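You operate a simulated robot arm through the tools that you are given. There is no shell and no other tool.

You are at the controls of a simulated two-armed robot. One attempt, no reset.

## Task
Pull a test at the tension on the card by the test stand.
Fine: before the pull zero the test display, set the test stand knob and lead the white clip through the eye to the slide; push the slide home after the pull.

The check looks at the end state, three seconds after you hand in, the way a careful person would. Anything else that was tipped, shoved, dropped, spilled or broken makes it a failure.

## Robot
Two 6-joint arms with two-finger grippers on one trunk that stands fixed in place. Base frame: the origin is at the foot of the trunk, x ahead of it, y to its left, z up. Units: m, degrees, N and s.
The left shoulder is at [0.07, 0.148, 1.145], the right one opposite. With the tool pointing down near the work surface each hand reaches from about 0.62 to 0.72 m from the base axis, measured 20 degrees to its own side. Payload 2.45 kg a hand.
Tool frame (each hand has its own): the origin (TCP) lies between the finger pads and is the grasp point; the fingertips stand 0.03 m ahead of it; z points along the fingers, y is the line along which they close. Largest opening 0.106 m; the body of the gripper starts 0.079 m behind the TCP.
Orientation is told as [roll, pitch, yaw] about the base's x, y, z axes, in that order, counted from this pose: with the fingers straight down and closing along the base's y, the tool's x points along the base's -x, its y along +y and its z along -z.

## Interface
- The arms move only by the tool nudge_tool. It takes "left_rows", "right_rows" or both (then of equal length, played together; a hand with none holds still); each is text: rows parted by semicolons, each of 7 numbers parted by spaces: the shift along the tool's x, y, z in m, then the turn, a rotation vector about the tool's x, y, z in degrees, then the finger opening in m, from 0 to 0.106. In form: dx dy dz rx ry rz claw; .... A call has 1 to 20 rows; each row shifts and turns the commanded pose from where the row before left it, along the tool's axes as they then stand. A row lasts 0.2 s, in which the tool goes at most 0.05 m and 8.6 degrees; a call with a longer step from one row to the next is refused whole, and so is a gripper value outside its range. Where a pose cannot be reached the arm comes as near as it can. A force on the tool above 40 N (or 10 N above the force at the start of the call, whichever is more), or a blocked arm, ends the call early, and 0.2 s more pass. Each finger travels about 0.072 m/s and halts on what it meets, pressing with about 31 N; the grip force reading is that of the motor and also rises with nothing between the fingers. The clock runs only during rows and for 0.2 s after the last one: add rows that do not move to give the fingers time. The reply holds the time, the measured pose of the TCP, the force on the tool along the base axes, the opening and the grip force, in the units named above and with some noise, with the torque about the TCP (base axes, N m) and any sound that the robot's microphone picked up.
- Cameras (640 x 400 px; columns grow to the right, rows downward): "scene" is now at [0.1144, 0.0357, 1.3826]; the picture's right is [0.38, -0.92, 0.00], its down [-0.60, -0.25, -0.76] and it looks along [0.70, 0.29, -0.65] (base axes); focal length 274 px, centre (320, 200). "left" rides on the left gripper at [0.076, 0.002, -0.106] in its tool frame; the picture's right is [-0.02, 1.00, 0.00], its down [-0.78, -0.02, -0.62] and it looks along [-0.62, -0.01, 0.78] (tool axes); focal length 247 px, centre (320, 200). "right" rides on the right gripper at [0.076, -0.002, -0.106] in its tool frame; the picture's right is [0.02, 1.00, 0.00], its down [-0.78, 0.02, -0.62] and it looks along [-0.62, 0.01, 0.78] (tool axes); focal length 247 px, centre (320, 200). There is no depth. A picture from a camera that has moved, and an enlarged one, comes with that camera's place and axes in the base frame and with its lens. The place of the scene camera against the robot may be out by one fixed shift of up to 0.025 m in any direction.
- capture(camera): a new picture of that camera. It takes no simulated time.
- move_column(by): slides the trunk up (or, below 0, down) by that many m; the arms and the scene camera ride with it, the base frame stays. It gives what a move gives, with no picture.
- aim_head(pan, tilt): turns the head with the scene camera to pan (to the left, within 86 degrees either way) and tilt (down, from -29 to 69), counted from straight ahead of the robot. It gives what a move gives.
- close_up(camera, box): a new picture of the part [left, top, right, bottom] of that camera's present view, enlarged. It takes no simulated time.
- sign_off(): hands the job in; it is judged then, once.

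Places have to be worked out from the pictures, the camera data and where the tool is seen. Open the grippers and draw the arms clear of the work before you hand the job in, unless the task says otherwise.

The tools are called as a command line: name --argument value ..., lists and objects as JSON in quotes. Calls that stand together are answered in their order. nudge_tool: Moves the arms, as the interface text tells. Its arguments: {"type":"object","properties":{"left_rows":{"type":"string"},"right_rows":{"type":"string"}},"required":[]} The other tools are called the same way: move_column (by) slides the trunk up or down; aim_head (pan, tilt) turns the head that bears the scene camera; capture (camera) takes a picture; close_up (camera, box) takes an enlarged picture of a part of a camera's view; sign_off () hands the job in.

At the start:

```text
t: 0.0
left_tcp_pos: [0.3913, 0.4598, 1.0938]
left_tcp_rot: [0.0, -0.1, 0.0]
left_wrist_force: [0.6, 0.9, 0.0]
left_ft_torque: [-0.01, -0.04, 0.0]
left_width: 0.1059
left_grip_force: 0.0
right_tcp_pos: [0.6035, 0.0022, 1.1595]
right_tcp_rot: [0.1, -0.1, 0.0]
right_wrist_force: [-0.2, -0.3, -0.2]
right_ft_torque: [0.01, 0.03, 0.03]
right_width: 0.1058
right_grip_force: 0.2
trunk travel left (down, up): [-0.618, 0.322]
head pan, tilt: [22.4, 40.6]
```

scene: 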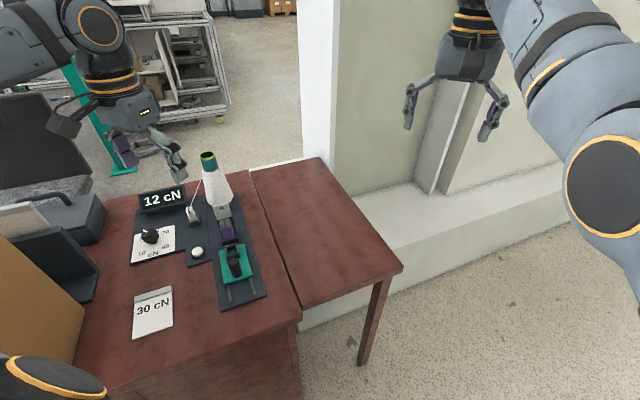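
right: 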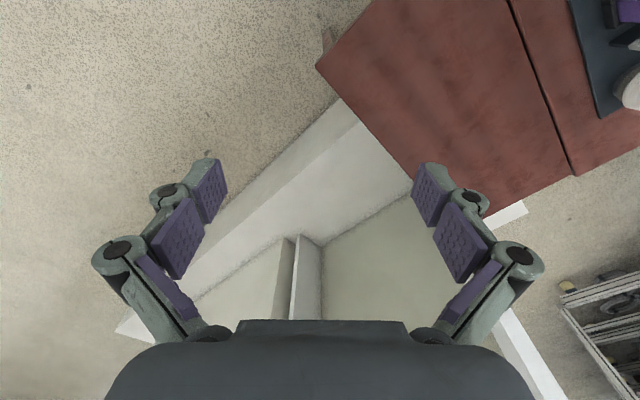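
left: 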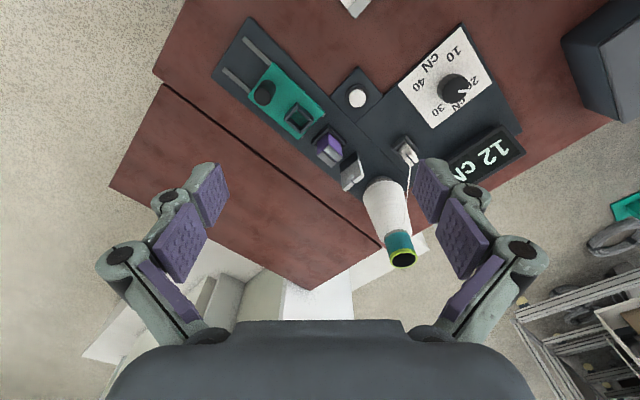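

The table with the test stand lies ahead-left, below the left hand; the card reads 30 cN and the display shows 12 cN. I look closer before moving anything.

close_up --camera "scene" --box '[120, 140, 280, 240]'

close_up --camera "scene" --box '[120, 220, 280, 320]'

close_up --camera "left" --box '[200, 0, 360, 100]'

close_up --camera "left" --box '[290, 90, 450, 190]'

close_up --camera "left" --box '[370, 30, 530, 130]'

```text
4.00 times, centred on (200, 190) of scene
camera zoom: at [0.1144, 0.0357, 1.3826], right [0.38, -0.92, 0.0], down [-0.6, -0.25, -0.76], along [0.7, 0.29, -0.65], focal length 1094 px, centre (800, 240)
```

zoom: 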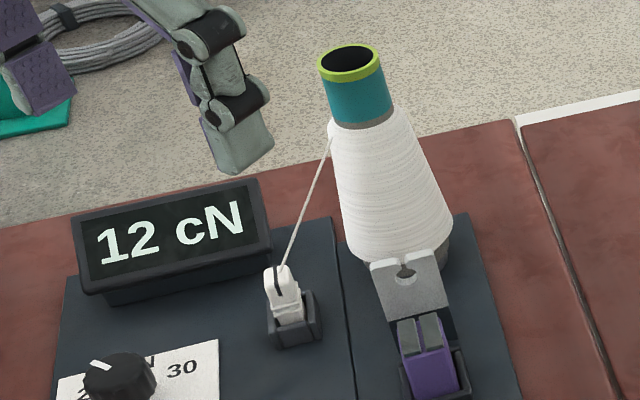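

```text
4.00 times, centred on (200, 270) of scene
camera zoom: at [0.1144, 0.0357, 1.3826], right [0.38, -0.92, 0.0], down [-0.6, -0.25, -0.76], along [0.7, 0.29, -0.65], focal length 1094 px, centre (800, -80)
```

zoom: 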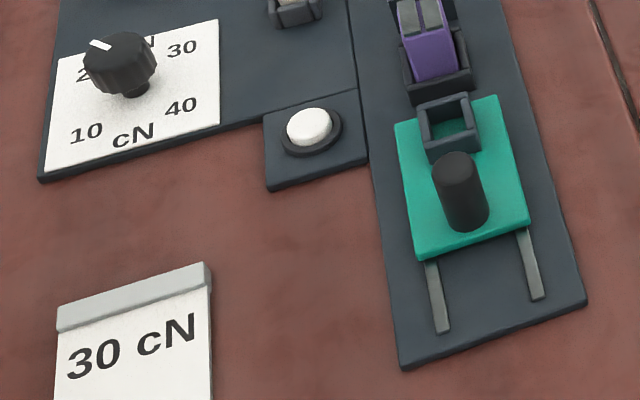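

```text
4.00 times, centred on (280, 50) of left
camera zoom: at [0.3157, 0.4611, 1.1992], right [0.02, 1.0, 0.0], down [0.78, -0.02, 0.62], along [0.62, -0.01, -0.78], focal length 988 px, centre (480, 800)
```

zoom: 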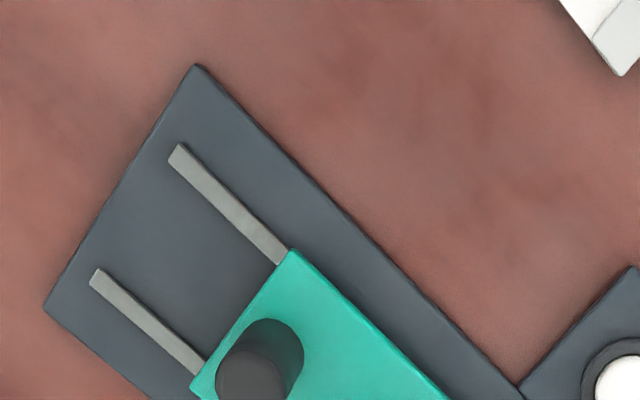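

```text
4.00 times, centred on (370, 140) of left
camera zoom: at [0.3157, 0.4611, 1.1992], right [0.02, 1.0, 0.0], down [0.78, -0.02, 0.62], along [0.62, -0.01, -0.78], focal length 988 px, centre (120, 440)
```

zoom: 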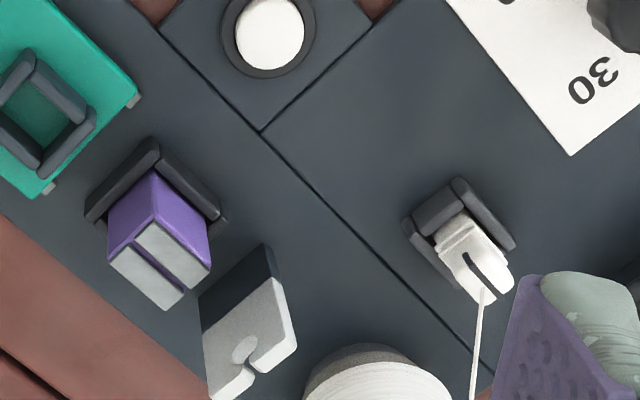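

```text
4.00 times, centred on (450, 80) of left
camera zoom: at [0.3157, 0.4611, 1.1992], right [0.02, 1.0, 0.0], down [0.78, -0.02, 0.62], along [0.62, -0.01, -0.78], focal length 988 px, centre (-200, 680)
```

zoom: 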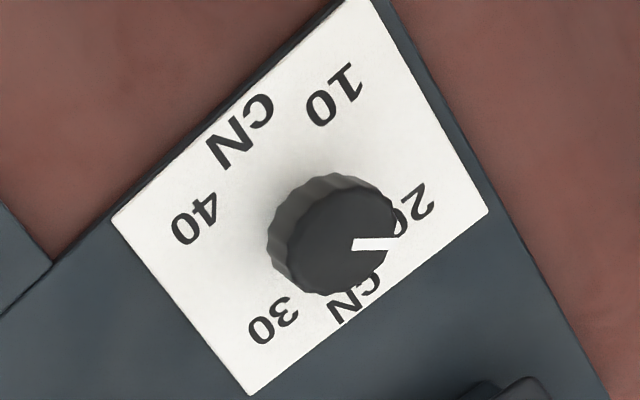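

The stand seems to run roughly 45° between x and y, with its slide pulling toward the robot. I turn the left hand +45° in yaw so that its camera looks along the stand.

nudge_tool --left_rows "0 0 0 0 0 -7.5 0.106; 0 0 0 0 0 -7.5 0.106; 0 0 0 0 0 -7.5 0.106; 0 0 0 0 0 -7.5 0.106; 0 0 0 0 0 -7.5 0.106; 0 0 0 0 0 -7.5 0.106; 0 0 0 0 0 0 0.106"

capture --camera "left"

capture --camera "scene"

```text
t: 1.6
left_tcp_pos: [0.3919, 0.46, 1.0934]
left_tcp_rot: [0.0, 0.0, 45.1]
left_wrist_force: [0.5, 0.5, -0.5]
left_ft_torque: [-0.05, 0.01, 0.03]
left_width: 0.1059
left_grip_force: 0.1
right_tcp_pos: [0.6026, 0.0017, 1.1599]
right_tcp_rot: [0.0, 0.0, 0.0]
right_wrist_force: [0.5, -0.4, -0.3]
right_ft_torque: [-0.01, -0.03, 0.02]
right_width: 0.106
right_grip_force: 0.1
trunk travel left (down, up): [-0.618, 0.322]
head pan, tilt: [22.4, 40.6]
```

```text
taken
camera left: at [0.3366, 0.4069, 1.199], right [-0.69, 0.72, 0.0], down [0.56, 0.54, 0.62], along [0.45, 0.43, -0.78], focal length 247 px, centre (320, 200)
```

left: 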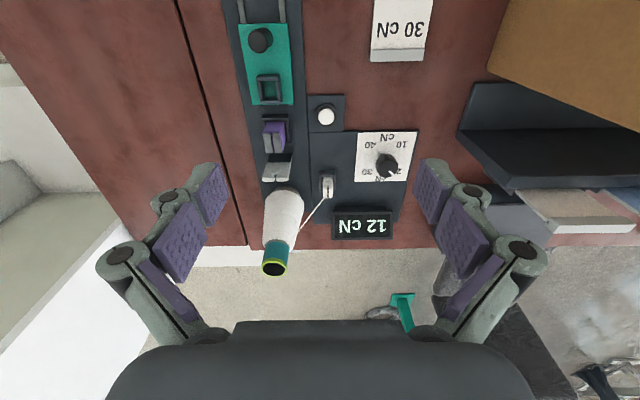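

```text
taken
camera scene: at [0.1144, 0.0357, 1.3826], right [0.38, -0.92, 0.0], down [-0.6, -0.25, -0.76], along [0.7, 0.29, -0.65], focal length 274 px, centre (320, 200)
```

scene: 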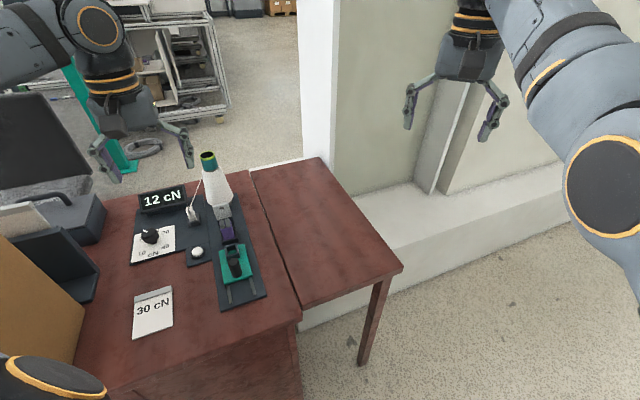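

The stand is now nearly square to the left camera. I enlarge the parts to measure them.

close_up --camera "left" --box '[210, 0, 370, 100]'

close_up --camera "left" --box '[240, 110, 352, 180]'

close_up --camera "left" --box '[230, 150, 390, 250]'

close_up --camera "left" --box '[310, 90, 438, 170]'

close_up --camera "scene" --box '[180, 150, 276, 210]'

close_up --camera "scene" --box '[180, 190, 276, 250]'

```text
4.00 times, centred on (290, 50) of left
camera zoom: at [0.3366, 0.4069, 1.199], right [-0.69, 0.72, 0.0], down [0.56, 0.54, 0.62], along [0.45, 0.43, -0.78], focal length 988 px, centre (440, 800)
```

zoom: 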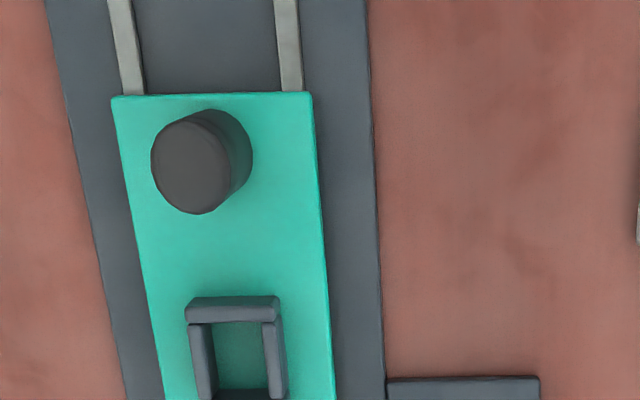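

```text
5.71 times, centred on (296, 145) of left
camera zoom: at [0.3366, 0.4069, 1.199], right [-0.69, 0.72, 0.0], down [0.56, 0.54, 0.62], along [0.45, 0.43, -0.78], focal length 1411 px, centre (457, 514)
```

zoom: 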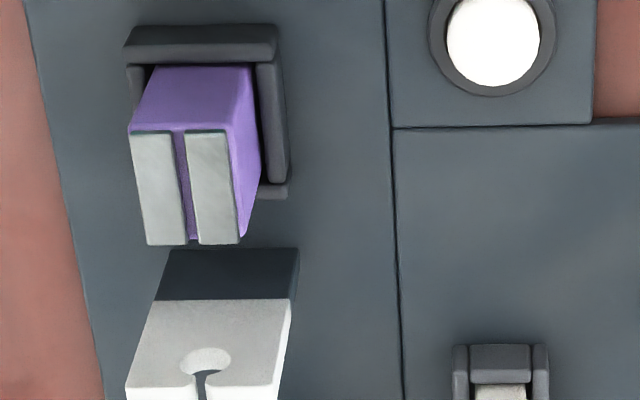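

```text
4.00 times, centred on (310, 200) of left
camera zoom: at [0.3366, 0.4069, 1.199], right [-0.69, 0.72, 0.0], down [0.56, 0.54, 0.62], along [0.45, 0.43, -0.78], focal length 988 px, centre (360, 200)
```

zoom: 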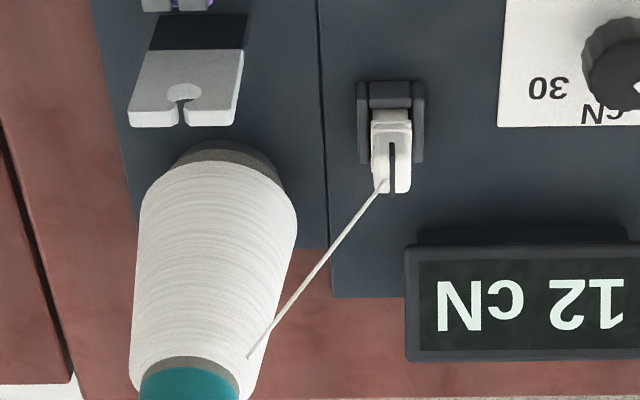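

```text
5.00 times, centred on (374, 130) of left
camera zoom: at [0.3366, 0.4069, 1.199], right [-0.69, 0.72, 0.0], down [0.56, 0.54, 0.62], along [0.45, 0.43, -0.78], focal length 1235 px, centre (50, 550)
```

zoom: 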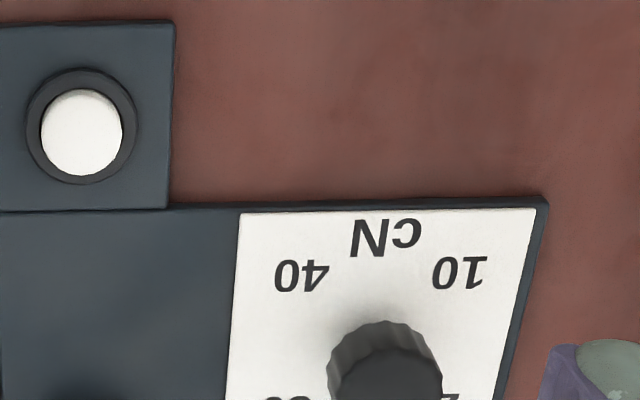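

```text
6.67 times, centred on (228, 180) of scene
camera zoom: at [0.1144, 0.0357, 1.3826], right [0.38, -0.92, 0.0], down [-0.6, -0.25, -0.76], along [0.7, 0.29, -0.65], focal length 1823 px, centre (933, 333)
```

zoom: 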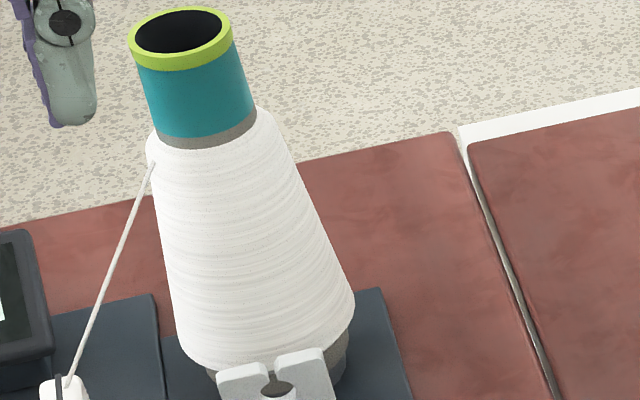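

```text
6.67 times, centred on (228, 220) of scene
camera zoom: at [0.1144, 0.0357, 1.3826], right [0.38, -0.92, 0.0], down [-0.6, -0.25, -0.76], along [0.7, 0.29, -0.65], focal length 1823 px, centre (933, 67)
```

zoom: 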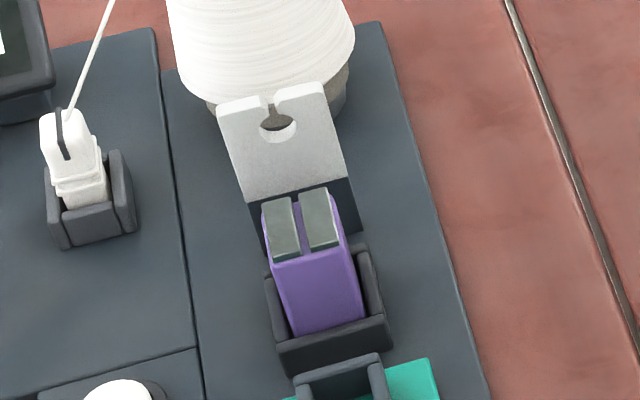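

Triangulating the two left views puts the white button near (0.438, 0.522, 0.777) and the eye near (0.54, 0.505, 0.86). I bring the left hand, fingers closing, to hover above the button for a closer look.

nudge_tool --left_rows "-0.0095 0.0014 0.022 0 0 0 0; -0.0095 0.0014 0.022 0 0 0 0; -0.0095 0.0014 0.022 0 0 0 0; -0.0095 0.0014 0.022 0 0 0 0; -0.0095 0.0014 0.022 0 0 0 0; -0.0095 0.0014 0.022 0 0 0 0; -0.0095 0.0014 0.022 0 0 0 0; -0.0095 0.0014 0.022 0 0 0 0; 0 0 0 0 0 0 0"

capture --camera "left"

capture --camera "scene"

```text
t: 3.6
left_tcp_pos: [0.4362, 0.5206, 0.9173]
left_tcp_rot: [0.0, -0.2, 45.0]
left_wrist_force: [-0.1, 0.0, -0.2]
left_ft_torque: [-0.02, -0.05, 0.02]
left_width: 0.0
left_grip_force: 28.5
right_tcp_pos: [0.6028, 0.0015, 1.1612]
right_tcp_rot: [0.0, 0.0, -0.1]
right_wrist_force: [0.8, 0.2, -0.2]
right_ft_torque: [0.0, -0.01, 0.03]
right_width: 0.1059
right_grip_force: 0.0
trunk travel left (down, up): [-0.618, 0.322]
head pan, tilt: [22.4, 40.6]
```

```text
taken
camera left: at [0.3813, 0.4682, 1.0225], right [-0.69, 0.72, 0.0], down [0.56, 0.54, 0.62], along [0.45, 0.43, -0.78], focal length 247 px, centre (320, 200)
```

left: 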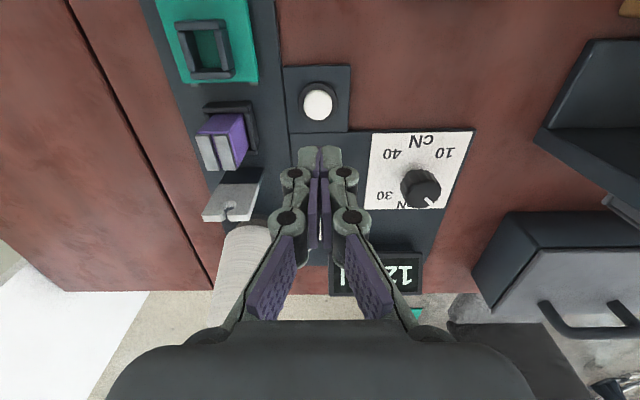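

```text
taken
camera scene: at [0.1139, 0.0355, 1.3827], right [0.38, -0.92, 0.0], down [-0.6, -0.25, -0.76], along [0.7, 0.29, -0.65], focal length 274 px, centre (320, 200)
```

scene: 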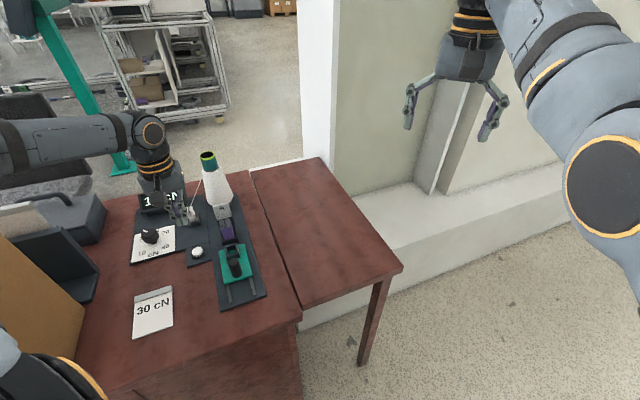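

The hand is hovering above the button area. I enlarge this view to measure the features again from the new, lower viewpoint.

close_up --camera "left" --box '[150, 0, 310, 100]'

close_up --camera "left" --box '[170, 130, 330, 230]'

close_up --camera "left" --box '[290, 60, 450, 160]'

close_up --camera "left" --box '[350, 120, 478, 200]'

```text
4.00 times, centred on (230, 50) of left
camera zoom: at [0.3813, 0.4682, 1.0225], right [-0.69, 0.72, 0.0], down [0.56, 0.54, 0.62], along [0.45, 0.43, -0.78], focal length 988 px, centre (680, 800)
```

zoom: 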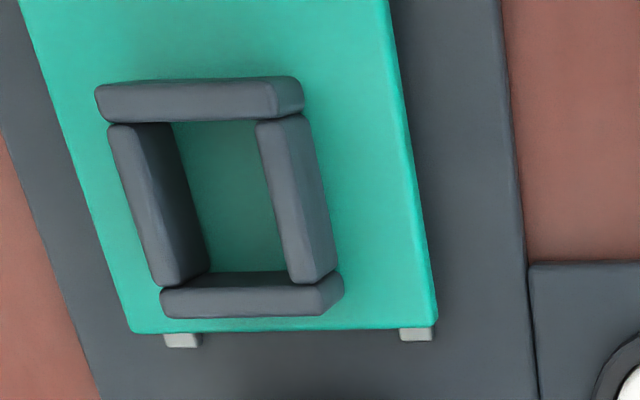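

```text
4.00 times, centred on (250, 180) of left
camera zoom: at [0.3813, 0.4682, 1.0225], right [-0.69, 0.72, 0.0], down [0.56, 0.54, 0.62], along [0.45, 0.43, -0.78], focal length 988 px, centre (600, 280)
```

zoom: 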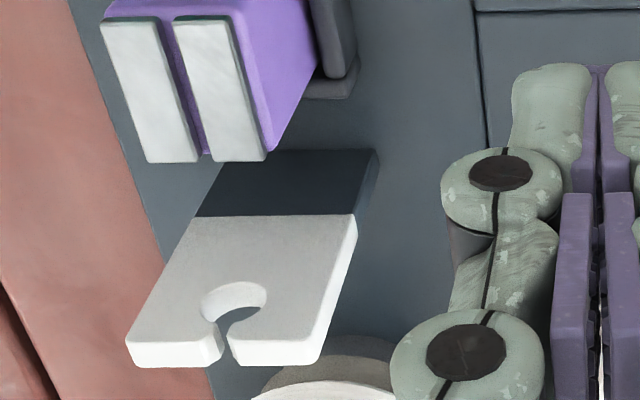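

```text
4.00 times, centred on (370, 110) of left
camera zoom: at [0.3813, 0.4682, 1.0225], right [-0.69, 0.72, 0.0], down [0.56, 0.54, 0.62], along [0.45, 0.43, -0.78], focal length 988 px, centre (120, 560)
```

zoom: 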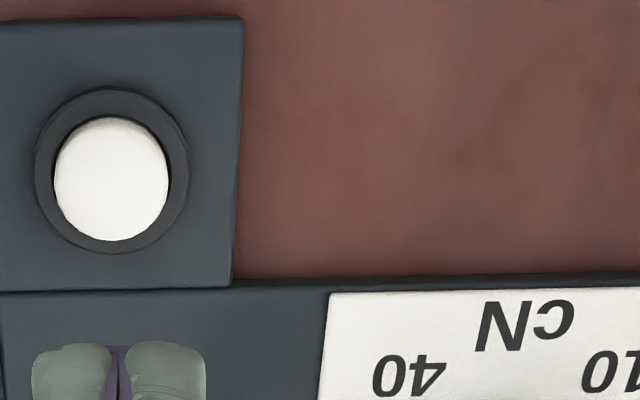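

```text
5.00 times, centred on (414, 160) of left
camera zoom: at [0.3813, 0.4682, 1.0225], right [-0.69, 0.72, 0.0], down [0.56, 0.54, 0.62], along [0.45, 0.43, -0.78], focal length 1235 px, centre (-150, 400)
```

zoom: 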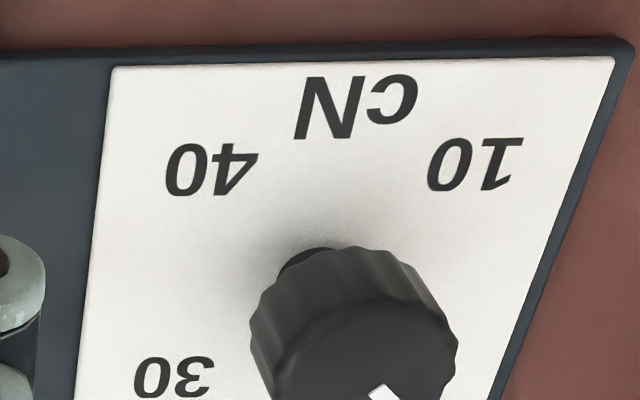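

Two viewpoints agree on the button: about (0.436, 0.518, 0.787), just 3 mm from below the tool. I go down toward it, the last part in small steps.

nudge_tool --left_rows "0.0005 -0.0005 0.02 0 0 0 0; 0.0005 -0.0005 0.02 0 0 0 0; 0.0005 -0.0005 0.02 0 0 0 0; 0.0005 -0.0005 0.015 0 0 0 0; 0 0 0.005 0 0 0 0; 0 0 0.003 0 0 0 0"

capture --camera "left"

close_up --camera "scene" --box '[130, 180, 258, 260]'

```text
t: 5.0
left_tcp_pos: [0.4362, 0.5194, 0.8328]
left_tcp_rot: [0.0, 0.0, 45.1]
left_wrist_force: [-0.3, 0.2, 0.5]
left_ft_torque: [0.01, 0.0, -0.01]
left_width: 0.0002
left_grip_force: 28.4
right_tcp_pos: [0.6033, 0.0018, 1.1605]
right_tcp_rot: [0.0, 0.0, 0.1]
right_wrist_force: [-0.4, 0.8, 0.1]
right_ft_torque: [0.0, 0.0, -0.02]
right_width: 0.106
right_grip_force: 0.1
trunk travel left (down, up): [-0.618, 0.322]
head pan, tilt: [22.4, 40.6]
```

```text
taken
camera left: at [0.3822, 0.4663, 0.9392], right [-0.69, 0.72, 0.0], down [0.57, 0.54, 0.62], along [0.45, 0.43, -0.78], focal length 247 px, centre (320, 200)
```

left: 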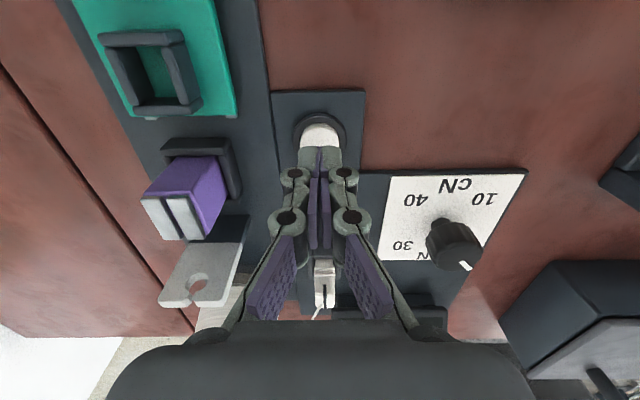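

```text
5.00 times, centred on (194, 220) of scene
camera zoom: at [0.1145, 0.0358, 1.3826], right [0.38, -0.92, 0.0], down [-0.6, -0.25, -0.76], along [0.7, 0.29, -0.65], focal length 1367 px, centre (950, 100)
```

zoom: 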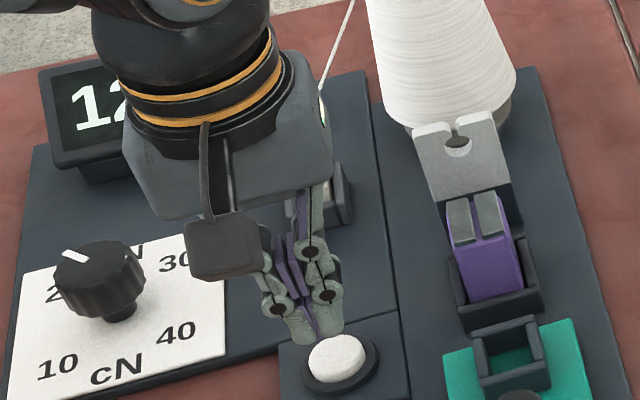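

The fingertips are still above the button, and no force is showing. I go on down in 2–3 mm steps.

nudge_tool --left_rows "0 0 0.004 0 0 0 0; 0 0 0.003 0 0 0 0; 0 0 0.003 0 0 0 0; 0 0 0.002 0 0 0 0"

capture --camera "left"

close_up --camera "scene" --box '[130, 180, 258, 260]'

```text
t: 6.0
left_tcp_pos: [0.4363, 0.5183, 0.822]
left_tcp_rot: [0.0, 0.0, 45.1]
left_wrist_force: [-0.3, -1.0, 0.5]
left_ft_torque: [0.01, 0.03, -0.01]
left_width: 0.0
left_grip_force: 28.8
right_tcp_pos: [0.6035, 0.0017, 1.1605]
right_tcp_rot: [0.1, -0.1, 0.1]
right_wrist_force: [0.3, 0.4, -0.6]
right_ft_torque: [0.03, -0.01, -0.02]
right_width: 0.106
right_grip_force: 0.0
trunk travel left (down, up): [-0.618, 0.322]
head pan, tilt: [22.4, 40.6]
```

```text
taken
camera left: at [0.3827, 0.4651, 0.928], right [-0.69, 0.72, 0.0], down [0.56, 0.54, 0.62], along [0.45, 0.43, -0.78], focal length 247 px, centre (320, 200)
```

left: 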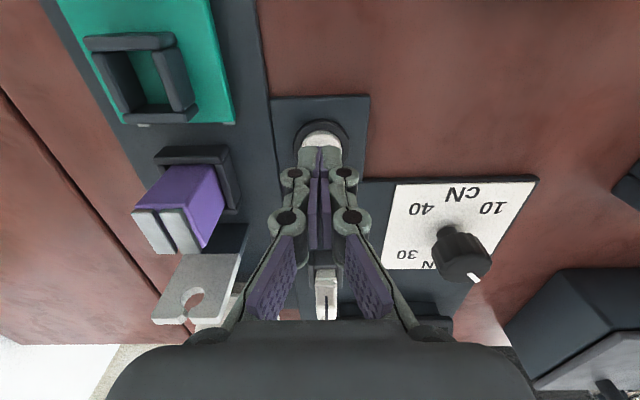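

```text
5.00 times, centred on (194, 220) of scene
camera zoom: at [0.1145, 0.0357, 1.3826], right [0.38, -0.92, 0.0], down [-0.6, -0.25, -0.76], along [0.7, 0.29, -0.65], focal length 1367 px, centre (950, 100)
```

zoom: 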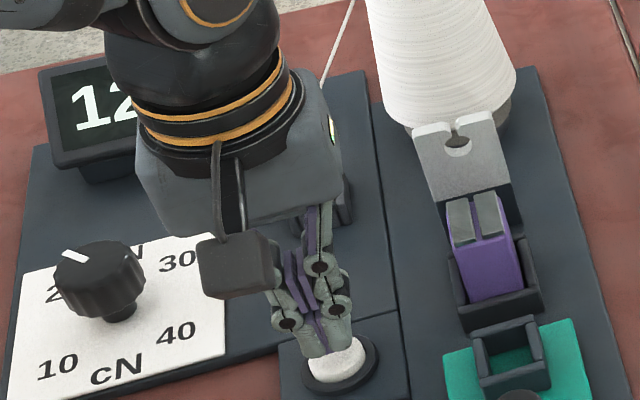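

The tips are nearly touching the button cap at z≈0.79, still without force. I press on in small steps.

nudge_tool --left_rows "0 0 0.002 0 0 0 0; 0 0 0.002 0 0 0 0; 0 0 0.002 0 0 0 0; 0 0 0 0 0 0 0"

close_up --camera "scene" --box '[130, 180, 258, 260]'

```text
t: 7.0
left_tcp_pos: [0.4366, 0.5178, 0.8181]
left_tcp_rot: [0.0, 0.0, 45.0]
left_wrist_force: [-0.4, -0.4, -0.8]
left_ft_torque: [-0.01, -0.03, 0.01]
left_width: 0.0
left_grip_force: 28.6
right_tcp_pos: [0.6026, 0.0021, 1.1605]
right_tcp_rot: [0.1, 0.0, -0.1]
right_wrist_force: [-0.7, 0.4, 0.4]
right_ft_torque: [0.01, 0.0, -0.03]
right_width: 0.1058
right_grip_force: 0.1
trunk travel left (down, up): [-0.618, 0.322]
head pan, tilt: [22.4, 40.6]
```

```text
5.00 times, centred on (194, 220) of scene
camera zoom: at [0.1144, 0.0358, 1.3826], right [0.38, -0.92, 0.0], down [-0.6, -0.25, -0.76], along [0.7, 0.29, -0.65], focal length 1367 px, centre (950, 100)
```

zoom: 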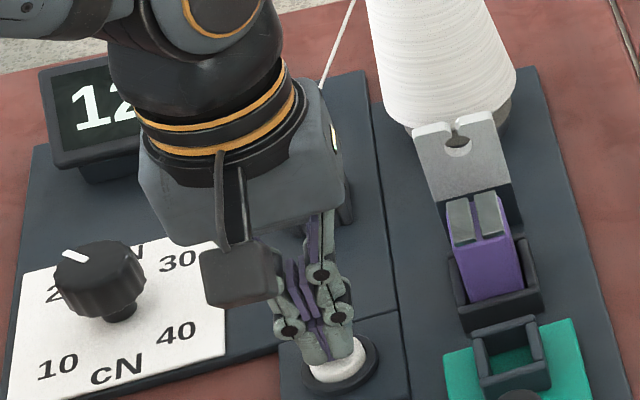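

No contact yet at tip z≈0.787; I continue down in small steps.

nudge_tool --left_rows "0 0 0.002 0 0 0 0; 0 0 0.002 0 0 0 0; 0 0 0.002 0 0 0 0; 0 0 0 0 0 0 0"

close_up --camera "scene" --box '[130, 180, 258, 260]'

```text
t: 8.0
left_tcp_pos: [0.4374, 0.52, 0.8099]
left_tcp_rot: [0.1, -0.1, 45.1]
left_wrist_force: [-0.6, 0.3, 0.1]
left_ft_torque: [0.01, 0.01, 0.04]
left_width: 0.0001
left_grip_force: 28.6
right_tcp_pos: [0.6036, 0.0018, 1.16]
right_tcp_rot: [0.0, 0.0, 0.0]
right_wrist_force: [-0.3, -0.3, 0.6]
right_ft_torque: [-0.02, 0.04, 0.02]
right_width: 0.1062
right_grip_force: 0.0
trunk travel left (down, up): [-0.618, 0.322]
head pan, tilt: [22.4, 40.6]
```

```text
5.00 times, centred on (194, 220) of scene
camera zoom: at [0.1144, 0.0358, 1.3826], right [0.38, -0.92, 0.0], down [-0.6, -0.25, -0.76], along [0.7, 0.29, -0.65], focal length 1367 px, centre (950, 100)
```

zoom: 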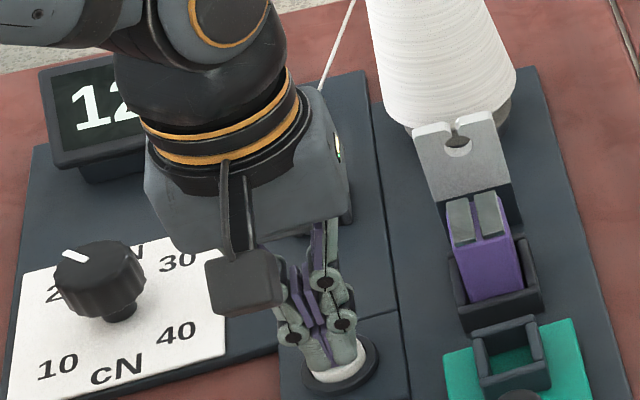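

The tips are over the far half of the cap and still reading no force. I keep stepping down.

nudge_tool --left_rows "0 0 0.002 0 0 0 0; 0 0 0.002 0 0 0 0; 0 0 0 0 0 0 0"

close_up --camera "scene" --box '[130, 180, 258, 260]'

close_up --camera "left" --box '[250, 90, 410, 190]'

```text
t: 8.8
left_tcp_pos: [0.4382, 0.519, 0.8064]
left_tcp_rot: [0.0, 0.0, 45.0]
left_wrist_force: [-0.6, 0.6, 2.3]
left_ft_torque: [0.03, 0.01, -0.02]
left_width: 0.0
left_grip_force: 28.6
right_tcp_pos: [0.6038, 0.0017, 1.1609]
right_tcp_rot: [0.0, 0.1, -0.1]
right_wrist_force: [0.5, 0.5, -0.2]
right_ft_torque: [0.01, -0.03, 0.03]
right_width: 0.1062
right_grip_force: 0.0
trunk travel left (down, up): [-0.618, 0.322]
head pan, tilt: [22.4, 40.6]
```

```text
5.00 times, centred on (194, 220) of scene
camera zoom: at [0.1141, 0.0356, 1.3827], right [0.38, -0.92, 0.0], down [-0.6, -0.25, -0.76], along [0.7, 0.29, -0.65], focal length 1367 px, centre (950, 100)
```

zoom: 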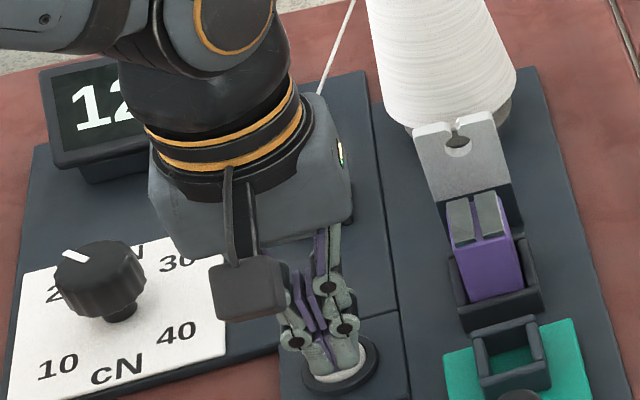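

```text
4.00 times, centred on (330, 140) of left
camera zoom: at [0.3828, 0.4657, 0.9126], right [-0.69, 0.72, 0.0], down [0.56, 0.54, 0.62], along [0.45, 0.43, -0.78], focal length 988 px, centre (280, 440)
```

zoom: 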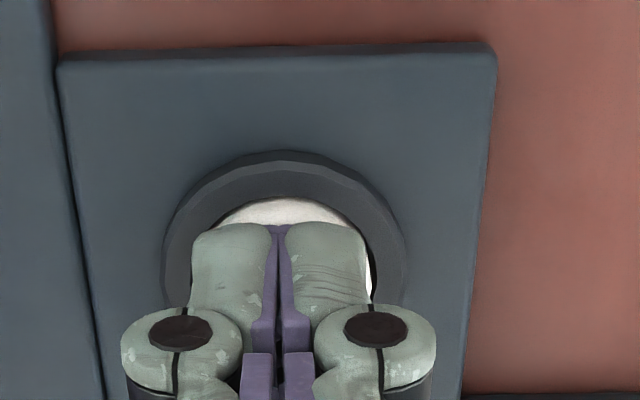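

First contact: 2.3 N at tip z≈0.777, with the fingers well on the cap. I press a little further until it clicks.

nudge_tool --left_rows "0 0 0.0015 0 0 0 0; 0 0 0.0015 0 0 0 0; 0 0 0 0 0 0 0"

close_up --camera "scene" --box '[130, 180, 258, 260]'

```text
t: 9.6
left_tcp_pos: [0.4374, 0.519, 0.8046]
left_tcp_rot: [0.0, -0.1, 45.0]
left_wrist_force: [1.3, -0.2, 4.7]
left_ft_torque: [0.04, 0.01, 0.01]
left_width: 0.0061
left_grip_force: 28.5
right_tcp_pos: [0.6028, 0.0024, 1.161]
right_tcp_rot: [-0.1, 0.0, 0.0]
right_wrist_force: [-0.1, -0.4, 0.7]
right_ft_torque: [0.0, -0.03, 0.03]
right_width: 0.106
right_grip_force: 0.1
trunk travel left (down, up): [-0.618, 0.322]
head pan, tilt: [22.4, 40.6]
heard: click
```

```text
5.00 times, centred on (194, 220) of scene
camera zoom: at [0.1139, 0.0352, 1.3827], right [0.38, -0.92, 0.0], down [-0.6, -0.25, -0.76], along [0.7, 0.29, -0.65], focal length 1367 px, centre (950, 100)
```

zoom: 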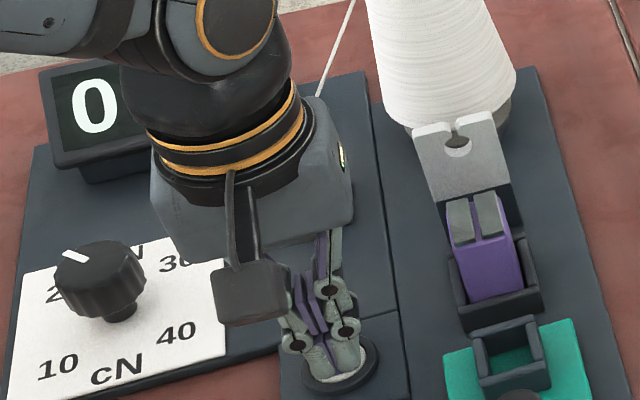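

Click heard and the display now reads 0. I lift straight up and look at the knob and display.

nudge_tool --left_rows "0 0 -0.004 0 0 0 0; 0 0 -0.01 0 0 0 0; 0 0 -0.025 0 0 0 0; 0 0 -0.025 0 0 0 0; 0 0.01 -0.025 0 0 0 0; 0 0.01 -0.025 0 0 0 0.03; 0 0.01 -0.01 0 0 0 0.06; 0 0 0 0 0 0 0.06"

capture --camera "left"

capture --camera "scene"

```text
t: 11.4
left_tcp_pos: [0.4226, 0.5336, 0.9235]
left_tcp_rot: [0.0, -0.1, 44.9]
left_wrist_force: [-0.1, 0.5, -0.7]
left_ft_torque: [-0.02, 0.03, -0.01]
left_width: 0.06
left_grip_force: 0.0
left hand out of reach, approached as far as the arm can: row 7
right_tcp_pos: [0.6028, 0.0013, 1.1591]
right_tcp_rot: [0.0, 0.0, 0.0]
right_wrist_force: [-0.2, -0.1, 0.5]
right_ft_torque: [0.0, 0.01, 0.0]
right_width: 0.1061
right_grip_force: 0.0
trunk travel left (down, up): [-0.618, 0.322]
head pan, tilt: [22.4, 40.6]
```

```text
taken
camera left: at [0.3684, 0.481, 1.0296], right [-0.69, 0.72, 0.0], down [0.57, 0.54, 0.62], along [0.45, 0.43, -0.78], focal length 247 px, centre (320, 200)
```

left: 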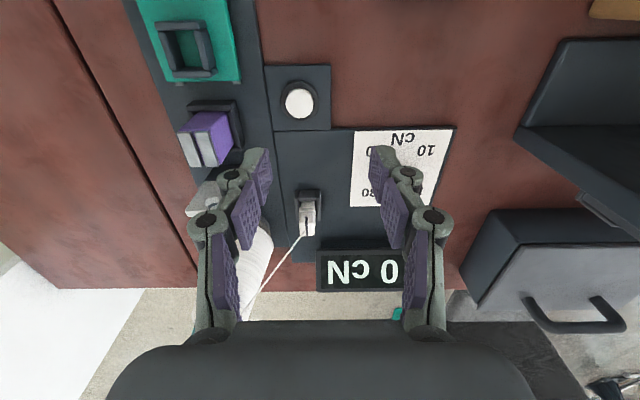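

```text
taken
camera scene: at [0.1142, 0.0357, 1.3826], right [0.38, -0.92, 0.0], down [-0.6, -0.25, -0.76], along [0.7, 0.29, -0.65], focal length 274 px, centre (320, 200)
```

scene: 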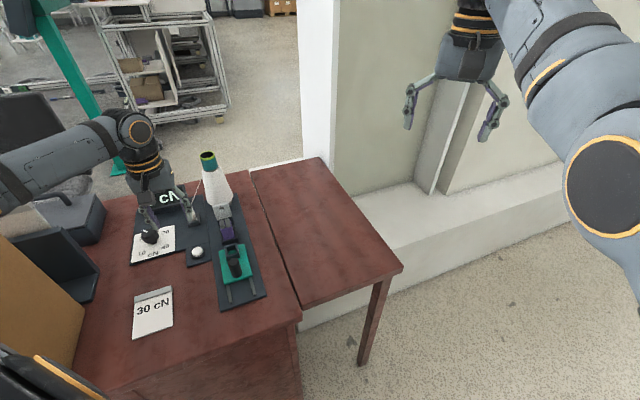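

The display reads "0 cN". The knob's top looks to be near (0.419, 0.656, 0.807) with its pointer at 20, so it needs about 90° clockwise to 30. I move above it and then yaw the hand to about 90°.

nudge_tool --left_rows "-0.0105 0.0111 0 0 0 0 0.06; -0.0105 0.0111 0 0 0 0 0.06; -0.0105 0.0111 0 0 0 0 0.06; -0.0105 0.0111 0 0 0 0 0.06; -0.0105 0.0111 0 0 0 0 0.06; -0.0105 0.0111 0 0 0 0 0.06; -0.0105 0.0111 0 0 0 0 0.06; -0.0105 0.0111 0 0 0 0 0.06; 0 0 0 0 0 -7.5 0.06; 0 0 0 0 0 -7.5 0.06; 0 0 0 0 0 -7.5 0.06; 0 0 0 0 0 -7.5 0.06; 0 0 0 0 0 -7.5 0.06; 0 0 0 0 0 -7.5 0.06; 0 0 0 0 0 0 0.06"

capture --camera "left"

capture --camera "scene"

```text
t: 14.6
left_tcp_pos: [0.4203, 0.6549, 0.9232]
left_tcp_rot: [-0.1, 0.0, 90.2]
left_wrist_force: [0.2, -0.5, 0.0]
left_ft_torque: [-0.03, -0.03, 0.0]
left_width: 0.0601
left_grip_force: 0.2
right_tcp_pos: [0.6034, 0.0024, 1.1606]
right_tcp_rot: [0.0, 0.1, 0.0]
right_wrist_force: [0.3, 0.1, 0.2]
right_ft_torque: [0.02, 0.0, -0.03]
right_width: 0.106
right_grip_force: 0.0
trunk travel left (down, up): [-0.618, 0.322]
head pan, tilt: [22.4, 40.6]
```

```text
taken
camera left: at [0.4189, 0.5775, 1.0291], right [-1.0, 0.02, 0.0], down [0.01, 0.78, 0.62], along [0.01, 0.62, -0.78], focal length 247 px, centre (320, 200)
```

left: 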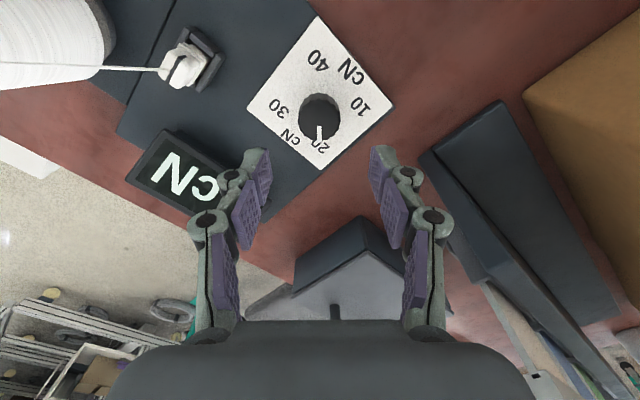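

```text
taken
camera scene: at [0.1144, 0.0358, 1.3826], right [0.38, -0.92, 0.0], down [-0.6, -0.25, -0.76], along [0.7, 0.29, -0.65], focal length 274 px, centre (320, 200)
```

scene: 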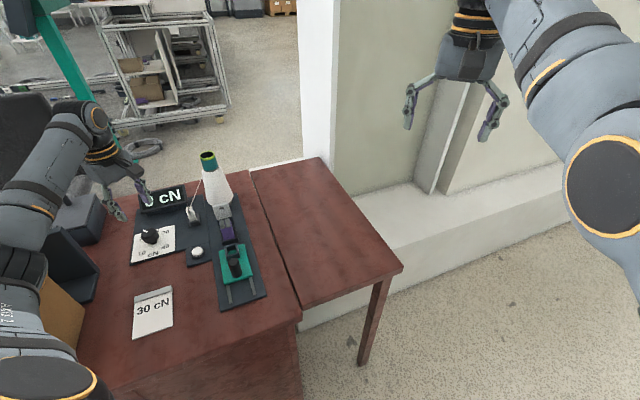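

close_up --camera "left" --box '[240, 60, 400, 160]'

```text
4.00 times, centred on (320, 110) of left
camera zoom: at [0.4189, 0.5775, 1.0291], right [-1.0, 0.02, 0.0], down [0.01, 0.78, 0.62], along [0.01, 0.62, -0.78], focal length 988 px, centre (320, 560)
```

zoom: 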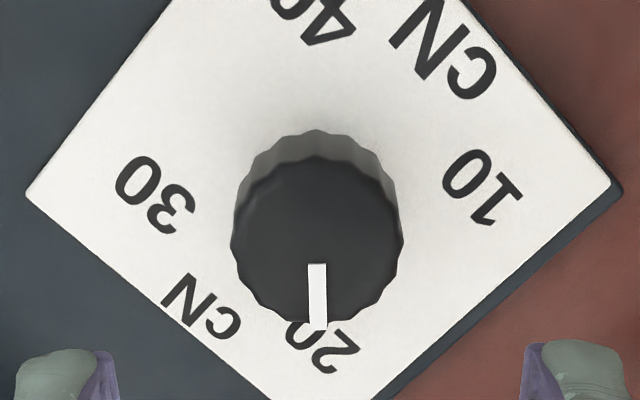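

The hand is centred over the knob: pointer at base +y (20), with 30 at +x, exactly 90° clockwise. I lower to 0.855 with a 4 mm shift forward and check again.

nudge_tool --left_rows "-0.001 0 0.017 0 0 0 0.065; -0.001 0 0.017 0 0 0 0.065; -0.001 0 0.017 0 0 0 0.065; -0.001 0 0.017 0 0 0 0.065; 0 0 0 0 0 0 0.065"

capture --camera "left"

close_up --camera "scene" --box '[80, 160, 240, 260]'

```text
t: 15.8
left_tcp_pos: [0.4194, 0.658, 0.8549]
left_tcp_rot: [0.1, -0.2, 90.0]
left_wrist_force: [-0.1, 1.1, 0.4]
left_ft_torque: [0.0, -0.03, -0.04]
left_width: 0.0649
left_grip_force: 0.0
right_tcp_pos: [0.6042, 0.0017, 1.1602]
right_tcp_rot: [0.0, 0.0, 0.0]
right_wrist_force: [0.0, 0.0, -0.5]
right_ft_torque: [0.02, 0.02, -0.03]
right_width: 0.1059
right_grip_force: 0.0
trunk travel left (down, up): [-0.618, 0.322]
head pan, tilt: [22.4, 40.6]
```

```text
taken
camera left: at [0.4186, 0.5817, 0.9612], right [-1.0, 0.02, 0.0], down [0.02, 0.78, 0.62], along [0.01, 0.62, -0.78], focal length 247 px, centre (320, 200)
```

left: 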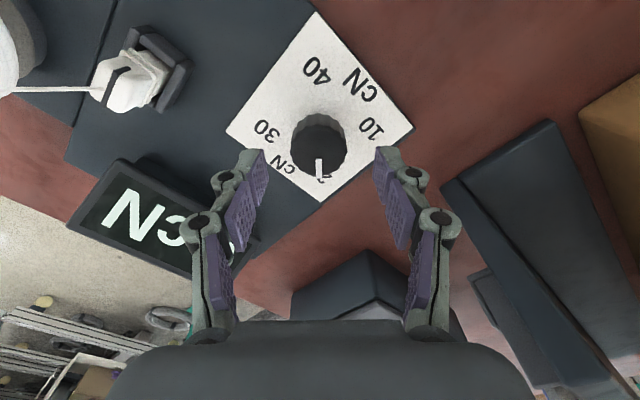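

```text
4.00 times, centred on (160, 210) of scene
camera zoom: at [0.1142, 0.0356, 1.3826], right [0.38, -0.92, 0.0], down [-0.6, -0.25, -0.76], along [0.7, 0.29, -0.65], focal length 1094 px, centre (960, 160)
```

zoom: 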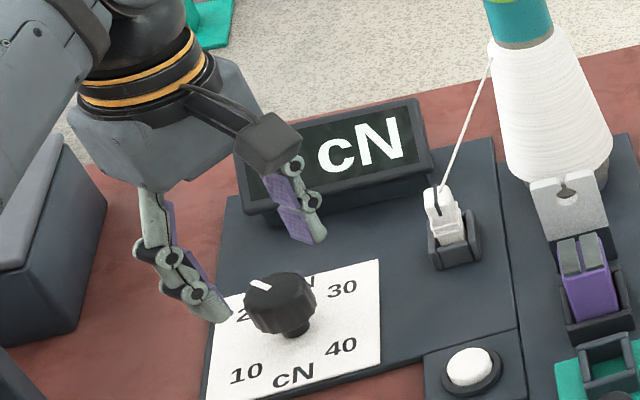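

The knob top is near (0.42, 0.659, 0.812); fingers straddle it cleanly. I lower so the pads surround the knurled part, then close gently on it.

nudge_tool --left_rows "0 0 0.012 0 0 0 0.065; 0 0 0.012 0 0 0 0.065; 0 0 0.012 0 0 0 0.065; 0 0 0.008 0 0 0 0.065; 0 0 0 0 0 0 0.065"

capture --camera "left"

close_up --camera "scene" --box '[80, 160, 240, 260]'

```text
t: 17.0
left_tcp_pos: [0.4191, 0.6585, 0.8122]
left_tcp_rot: [0.0, 0.0, 90.0]
left_wrist_force: [-0.6, 0.0, 0.2]
left_ft_torque: [0.01, -0.02, -0.01]
left_width: 0.0646
left_grip_force: 0.1
right_tcp_pos: [0.6034, 0.0006, 1.1598]
right_tcp_rot: [0.0, 0.0, 0.0]
right_wrist_force: [-1.2, 0.0, -0.2]
right_ft_torque: [-0.01, 0.02, -0.01]
right_width: 0.1059
right_grip_force: 0.0
trunk travel left (down, up): [-0.618, 0.322]
head pan, tilt: [22.4, 40.6]
```

```text
taken
camera left: at [0.4185, 0.5822, 0.9174], right [-1.0, 0.02, 0.0], down [0.02, 0.78, 0.62], along [0.01, 0.62, -0.78], focal length 247 px, centre (320, 200)
```

left: 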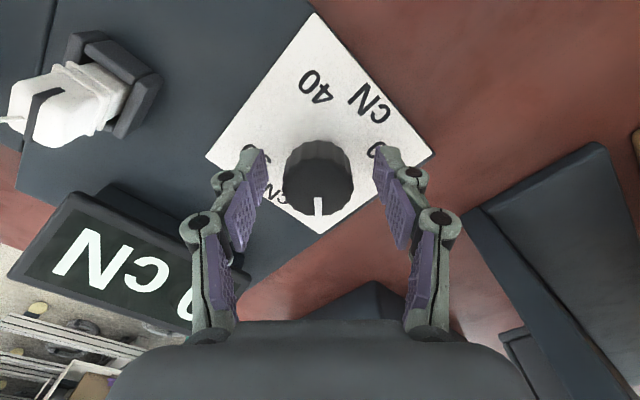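

```text
4.00 times, centred on (160, 210) of scene
camera zoom: at [0.1143, 0.0357, 1.3826], right [0.38, -0.92, 0.0], down [-0.6, -0.25, -0.76], along [0.7, 0.29, -0.65], focal length 1094 px, centre (960, 160)
```

zoom: 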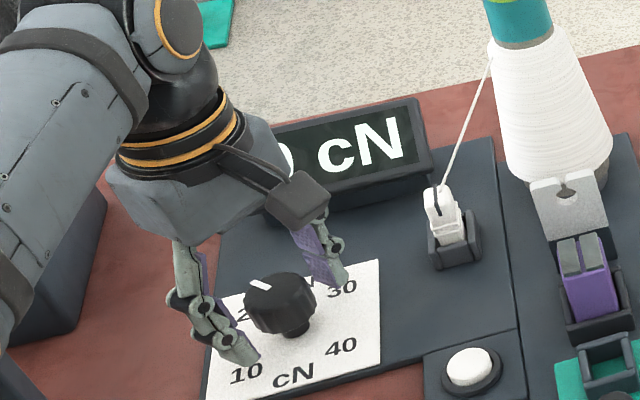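

The pads straddle the knob symmetrically. I drop 4 mm more and close on it.

nudge_tool --left_rows "0 0 0.004 0 0 0 0.065; 0 0 0 0 0 0 0.045; 0 0 0 0 0 0 0.03; 0 0 0 0 0 0 0.03; 0 0 0 0 0 0 0.03"

capture --camera "left"

```text
t: 18.2
left_tcp_pos: [0.4216, 0.6594, 0.8078]
left_tcp_rot: [0.0, -0.1, 90.0]
left_wrist_force: [6.3, 2.5, 2.8]
left_ft_torque: [0.15, -0.24, -0.02]
left_width: 0.0382
left_grip_force: 44.2
right_tcp_pos: [0.6039, 0.0016, 1.1607]
right_tcp_rot: [-0.1, 0.0, 0.0]
right_wrist_force: [0.0, -0.3, -0.2]
right_ft_torque: [0.0, 0.02, 0.02]
right_width: 0.106
right_grip_force: 0.1
trunk travel left (down, up): [-0.618, 0.322]
head pan, tilt: [22.4, 40.6]
```

```text
taken
camera left: at [0.4196, 0.5819, 0.9136], right [-1.0, 0.02, 0.0], down [0.02, 0.78, 0.62], along [0.01, 0.62, -0.78], focal length 247 px, centre (320, 200)
```

left: 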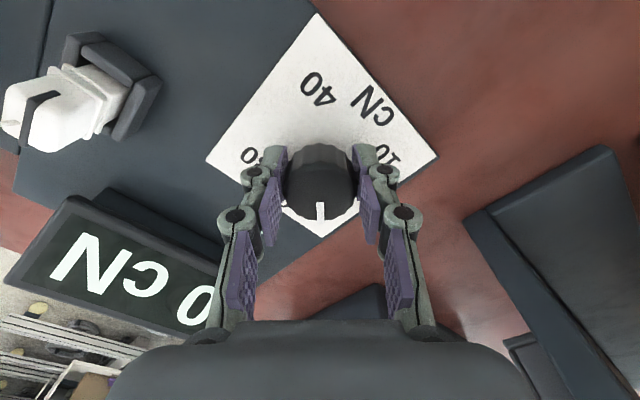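

The knob is gripped (38 mm). I relieve the small side load by 1.5 mm and turn 45° clockwise, then check.

nudge_tool --left_rows "0 -0.0015 0 0 0 0 0.03; 0 0 0 0 0 5 0.03; 0 0 0 0 0 5 0.03; 0 0 0 0 0 5 0.03; 0 0 0 0 0 5 0.03; 0 0 0 0 0 5 0.03; 0 0 0 0 0 5 0.03; 0 0 0 0 0 5 0.03; 0 0 0 0 0 5 0.03; 0 0 0 0 0 5 0.03; 0 0 0 0 0 0 0.03"

capture --camera "left"

```text
t: 20.6
left_tcp_pos: [0.4183, 0.6596, 0.8068]
left_tcp_rot: [0.0, -0.1, 45.0]
left_wrist_force: [-9.5, 9.2, 6.1]
left_ft_torque: [0.45, 0.14, 0.05]
left_width: 0.0387
left_grip_force: 45.1
right_tcp_pos: [0.6006, 0.002, 1.1625]
right_tcp_rot: [0.0, -0.1, 0.1]
right_wrist_force: [0.5, 0.1, -0.1]
right_ft_torque: [0.01, -0.04, -0.03]
right_width: 0.1059
right_grip_force: 0.0
trunk travel left (down, up): [-0.618, 0.322]
head pan, tilt: [22.4, 40.6]
```

```text
taken
camera left: at [0.3642, 0.6062, 0.9135], right [-0.69, 0.72, 0.0], down [0.56, 0.54, 0.62], along [0.45, 0.43, -0.78], focal length 247 px, centre (320, 200)
```

left: 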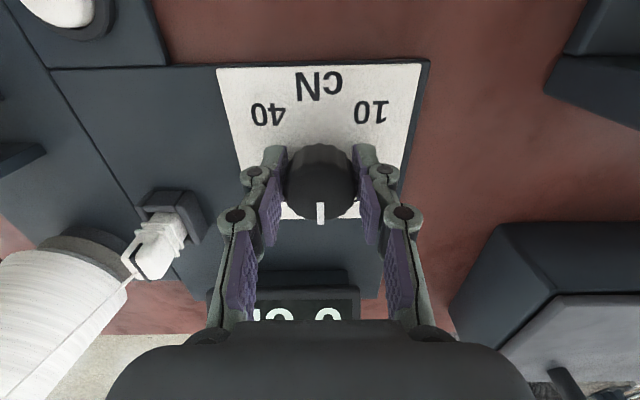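

The pointer turns with the hand. I ease 1 mm to relieve the side load and turn the remaining 45°.

nudge_tool --left_rows "0 0.001 0 0 0 0 0.03; 0 0 0 0 0 5 0.03; 0 0 0 0 0 5 0.03; 0 0 0 0 0 5 0.03; 0 0 0 0 0 5 0.03; 0 0 0 0 0 5 0.03; 0 0 0 0 0 5 0.03; 0 0 0 0 0 5 0.03; 0 0 0 0 0 5 0.03; 0 0 0 0 0 5 0.03; 0 0 0 0 0 0 0.03"

capture --camera "left"

close_up --camera "scene" --box '[80, 160, 240, 260]'

```text
t: 23.0
left_tcp_pos: [0.4176, 0.6615, 0.8069]
left_tcp_rot: [0.1, 0.0, 0.0]
left_wrist_force: [-12.9, 16.2, 8.3]
left_ft_torque: [0.21, 0.44, 0.04]
left_width: 0.0387
left_grip_force: 44.8
right_tcp_pos: [0.6003, 0.0038, 1.1621]
right_tcp_rot: [0.0, -0.1, 0.1]
right_wrist_force: [0.0, -0.1, 0.0]
right_ft_torque: [0.0, 0.01, 0.02]
right_width: 0.106
right_grip_force: 0.1
trunk travel left (down, up): [-0.618, 0.322]
head pan, tilt: [22.4, 40.6]
```

```text
taken
camera left: at [0.342, 0.6626, 0.9133], right [0.02, 1.0, 0.0], down [0.78, -0.02, 0.62], along [0.62, -0.01, -0.78], focal length 247 px, centre (320, 200)
```

left: 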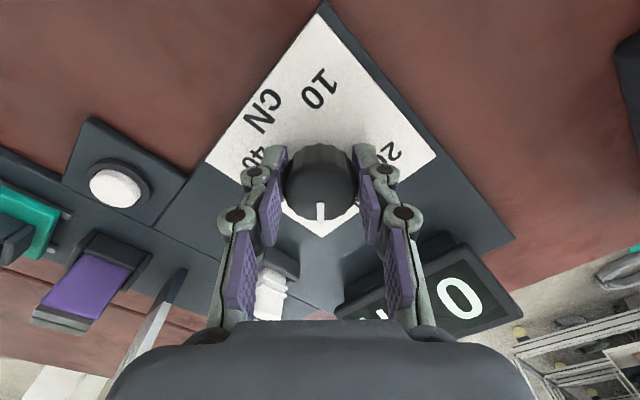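

```text
4.00 times, centred on (160, 210) of scene
camera zoom: at [0.1111, 0.0373, 1.3829], right [0.38, -0.92, 0.0], down [-0.6, -0.25, -0.76], along [0.7, 0.29, -0.65], focal length 1094 px, centre (960, 160)
```

zoom: 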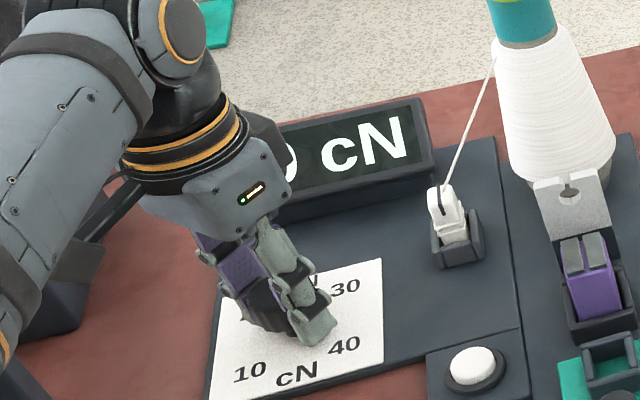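

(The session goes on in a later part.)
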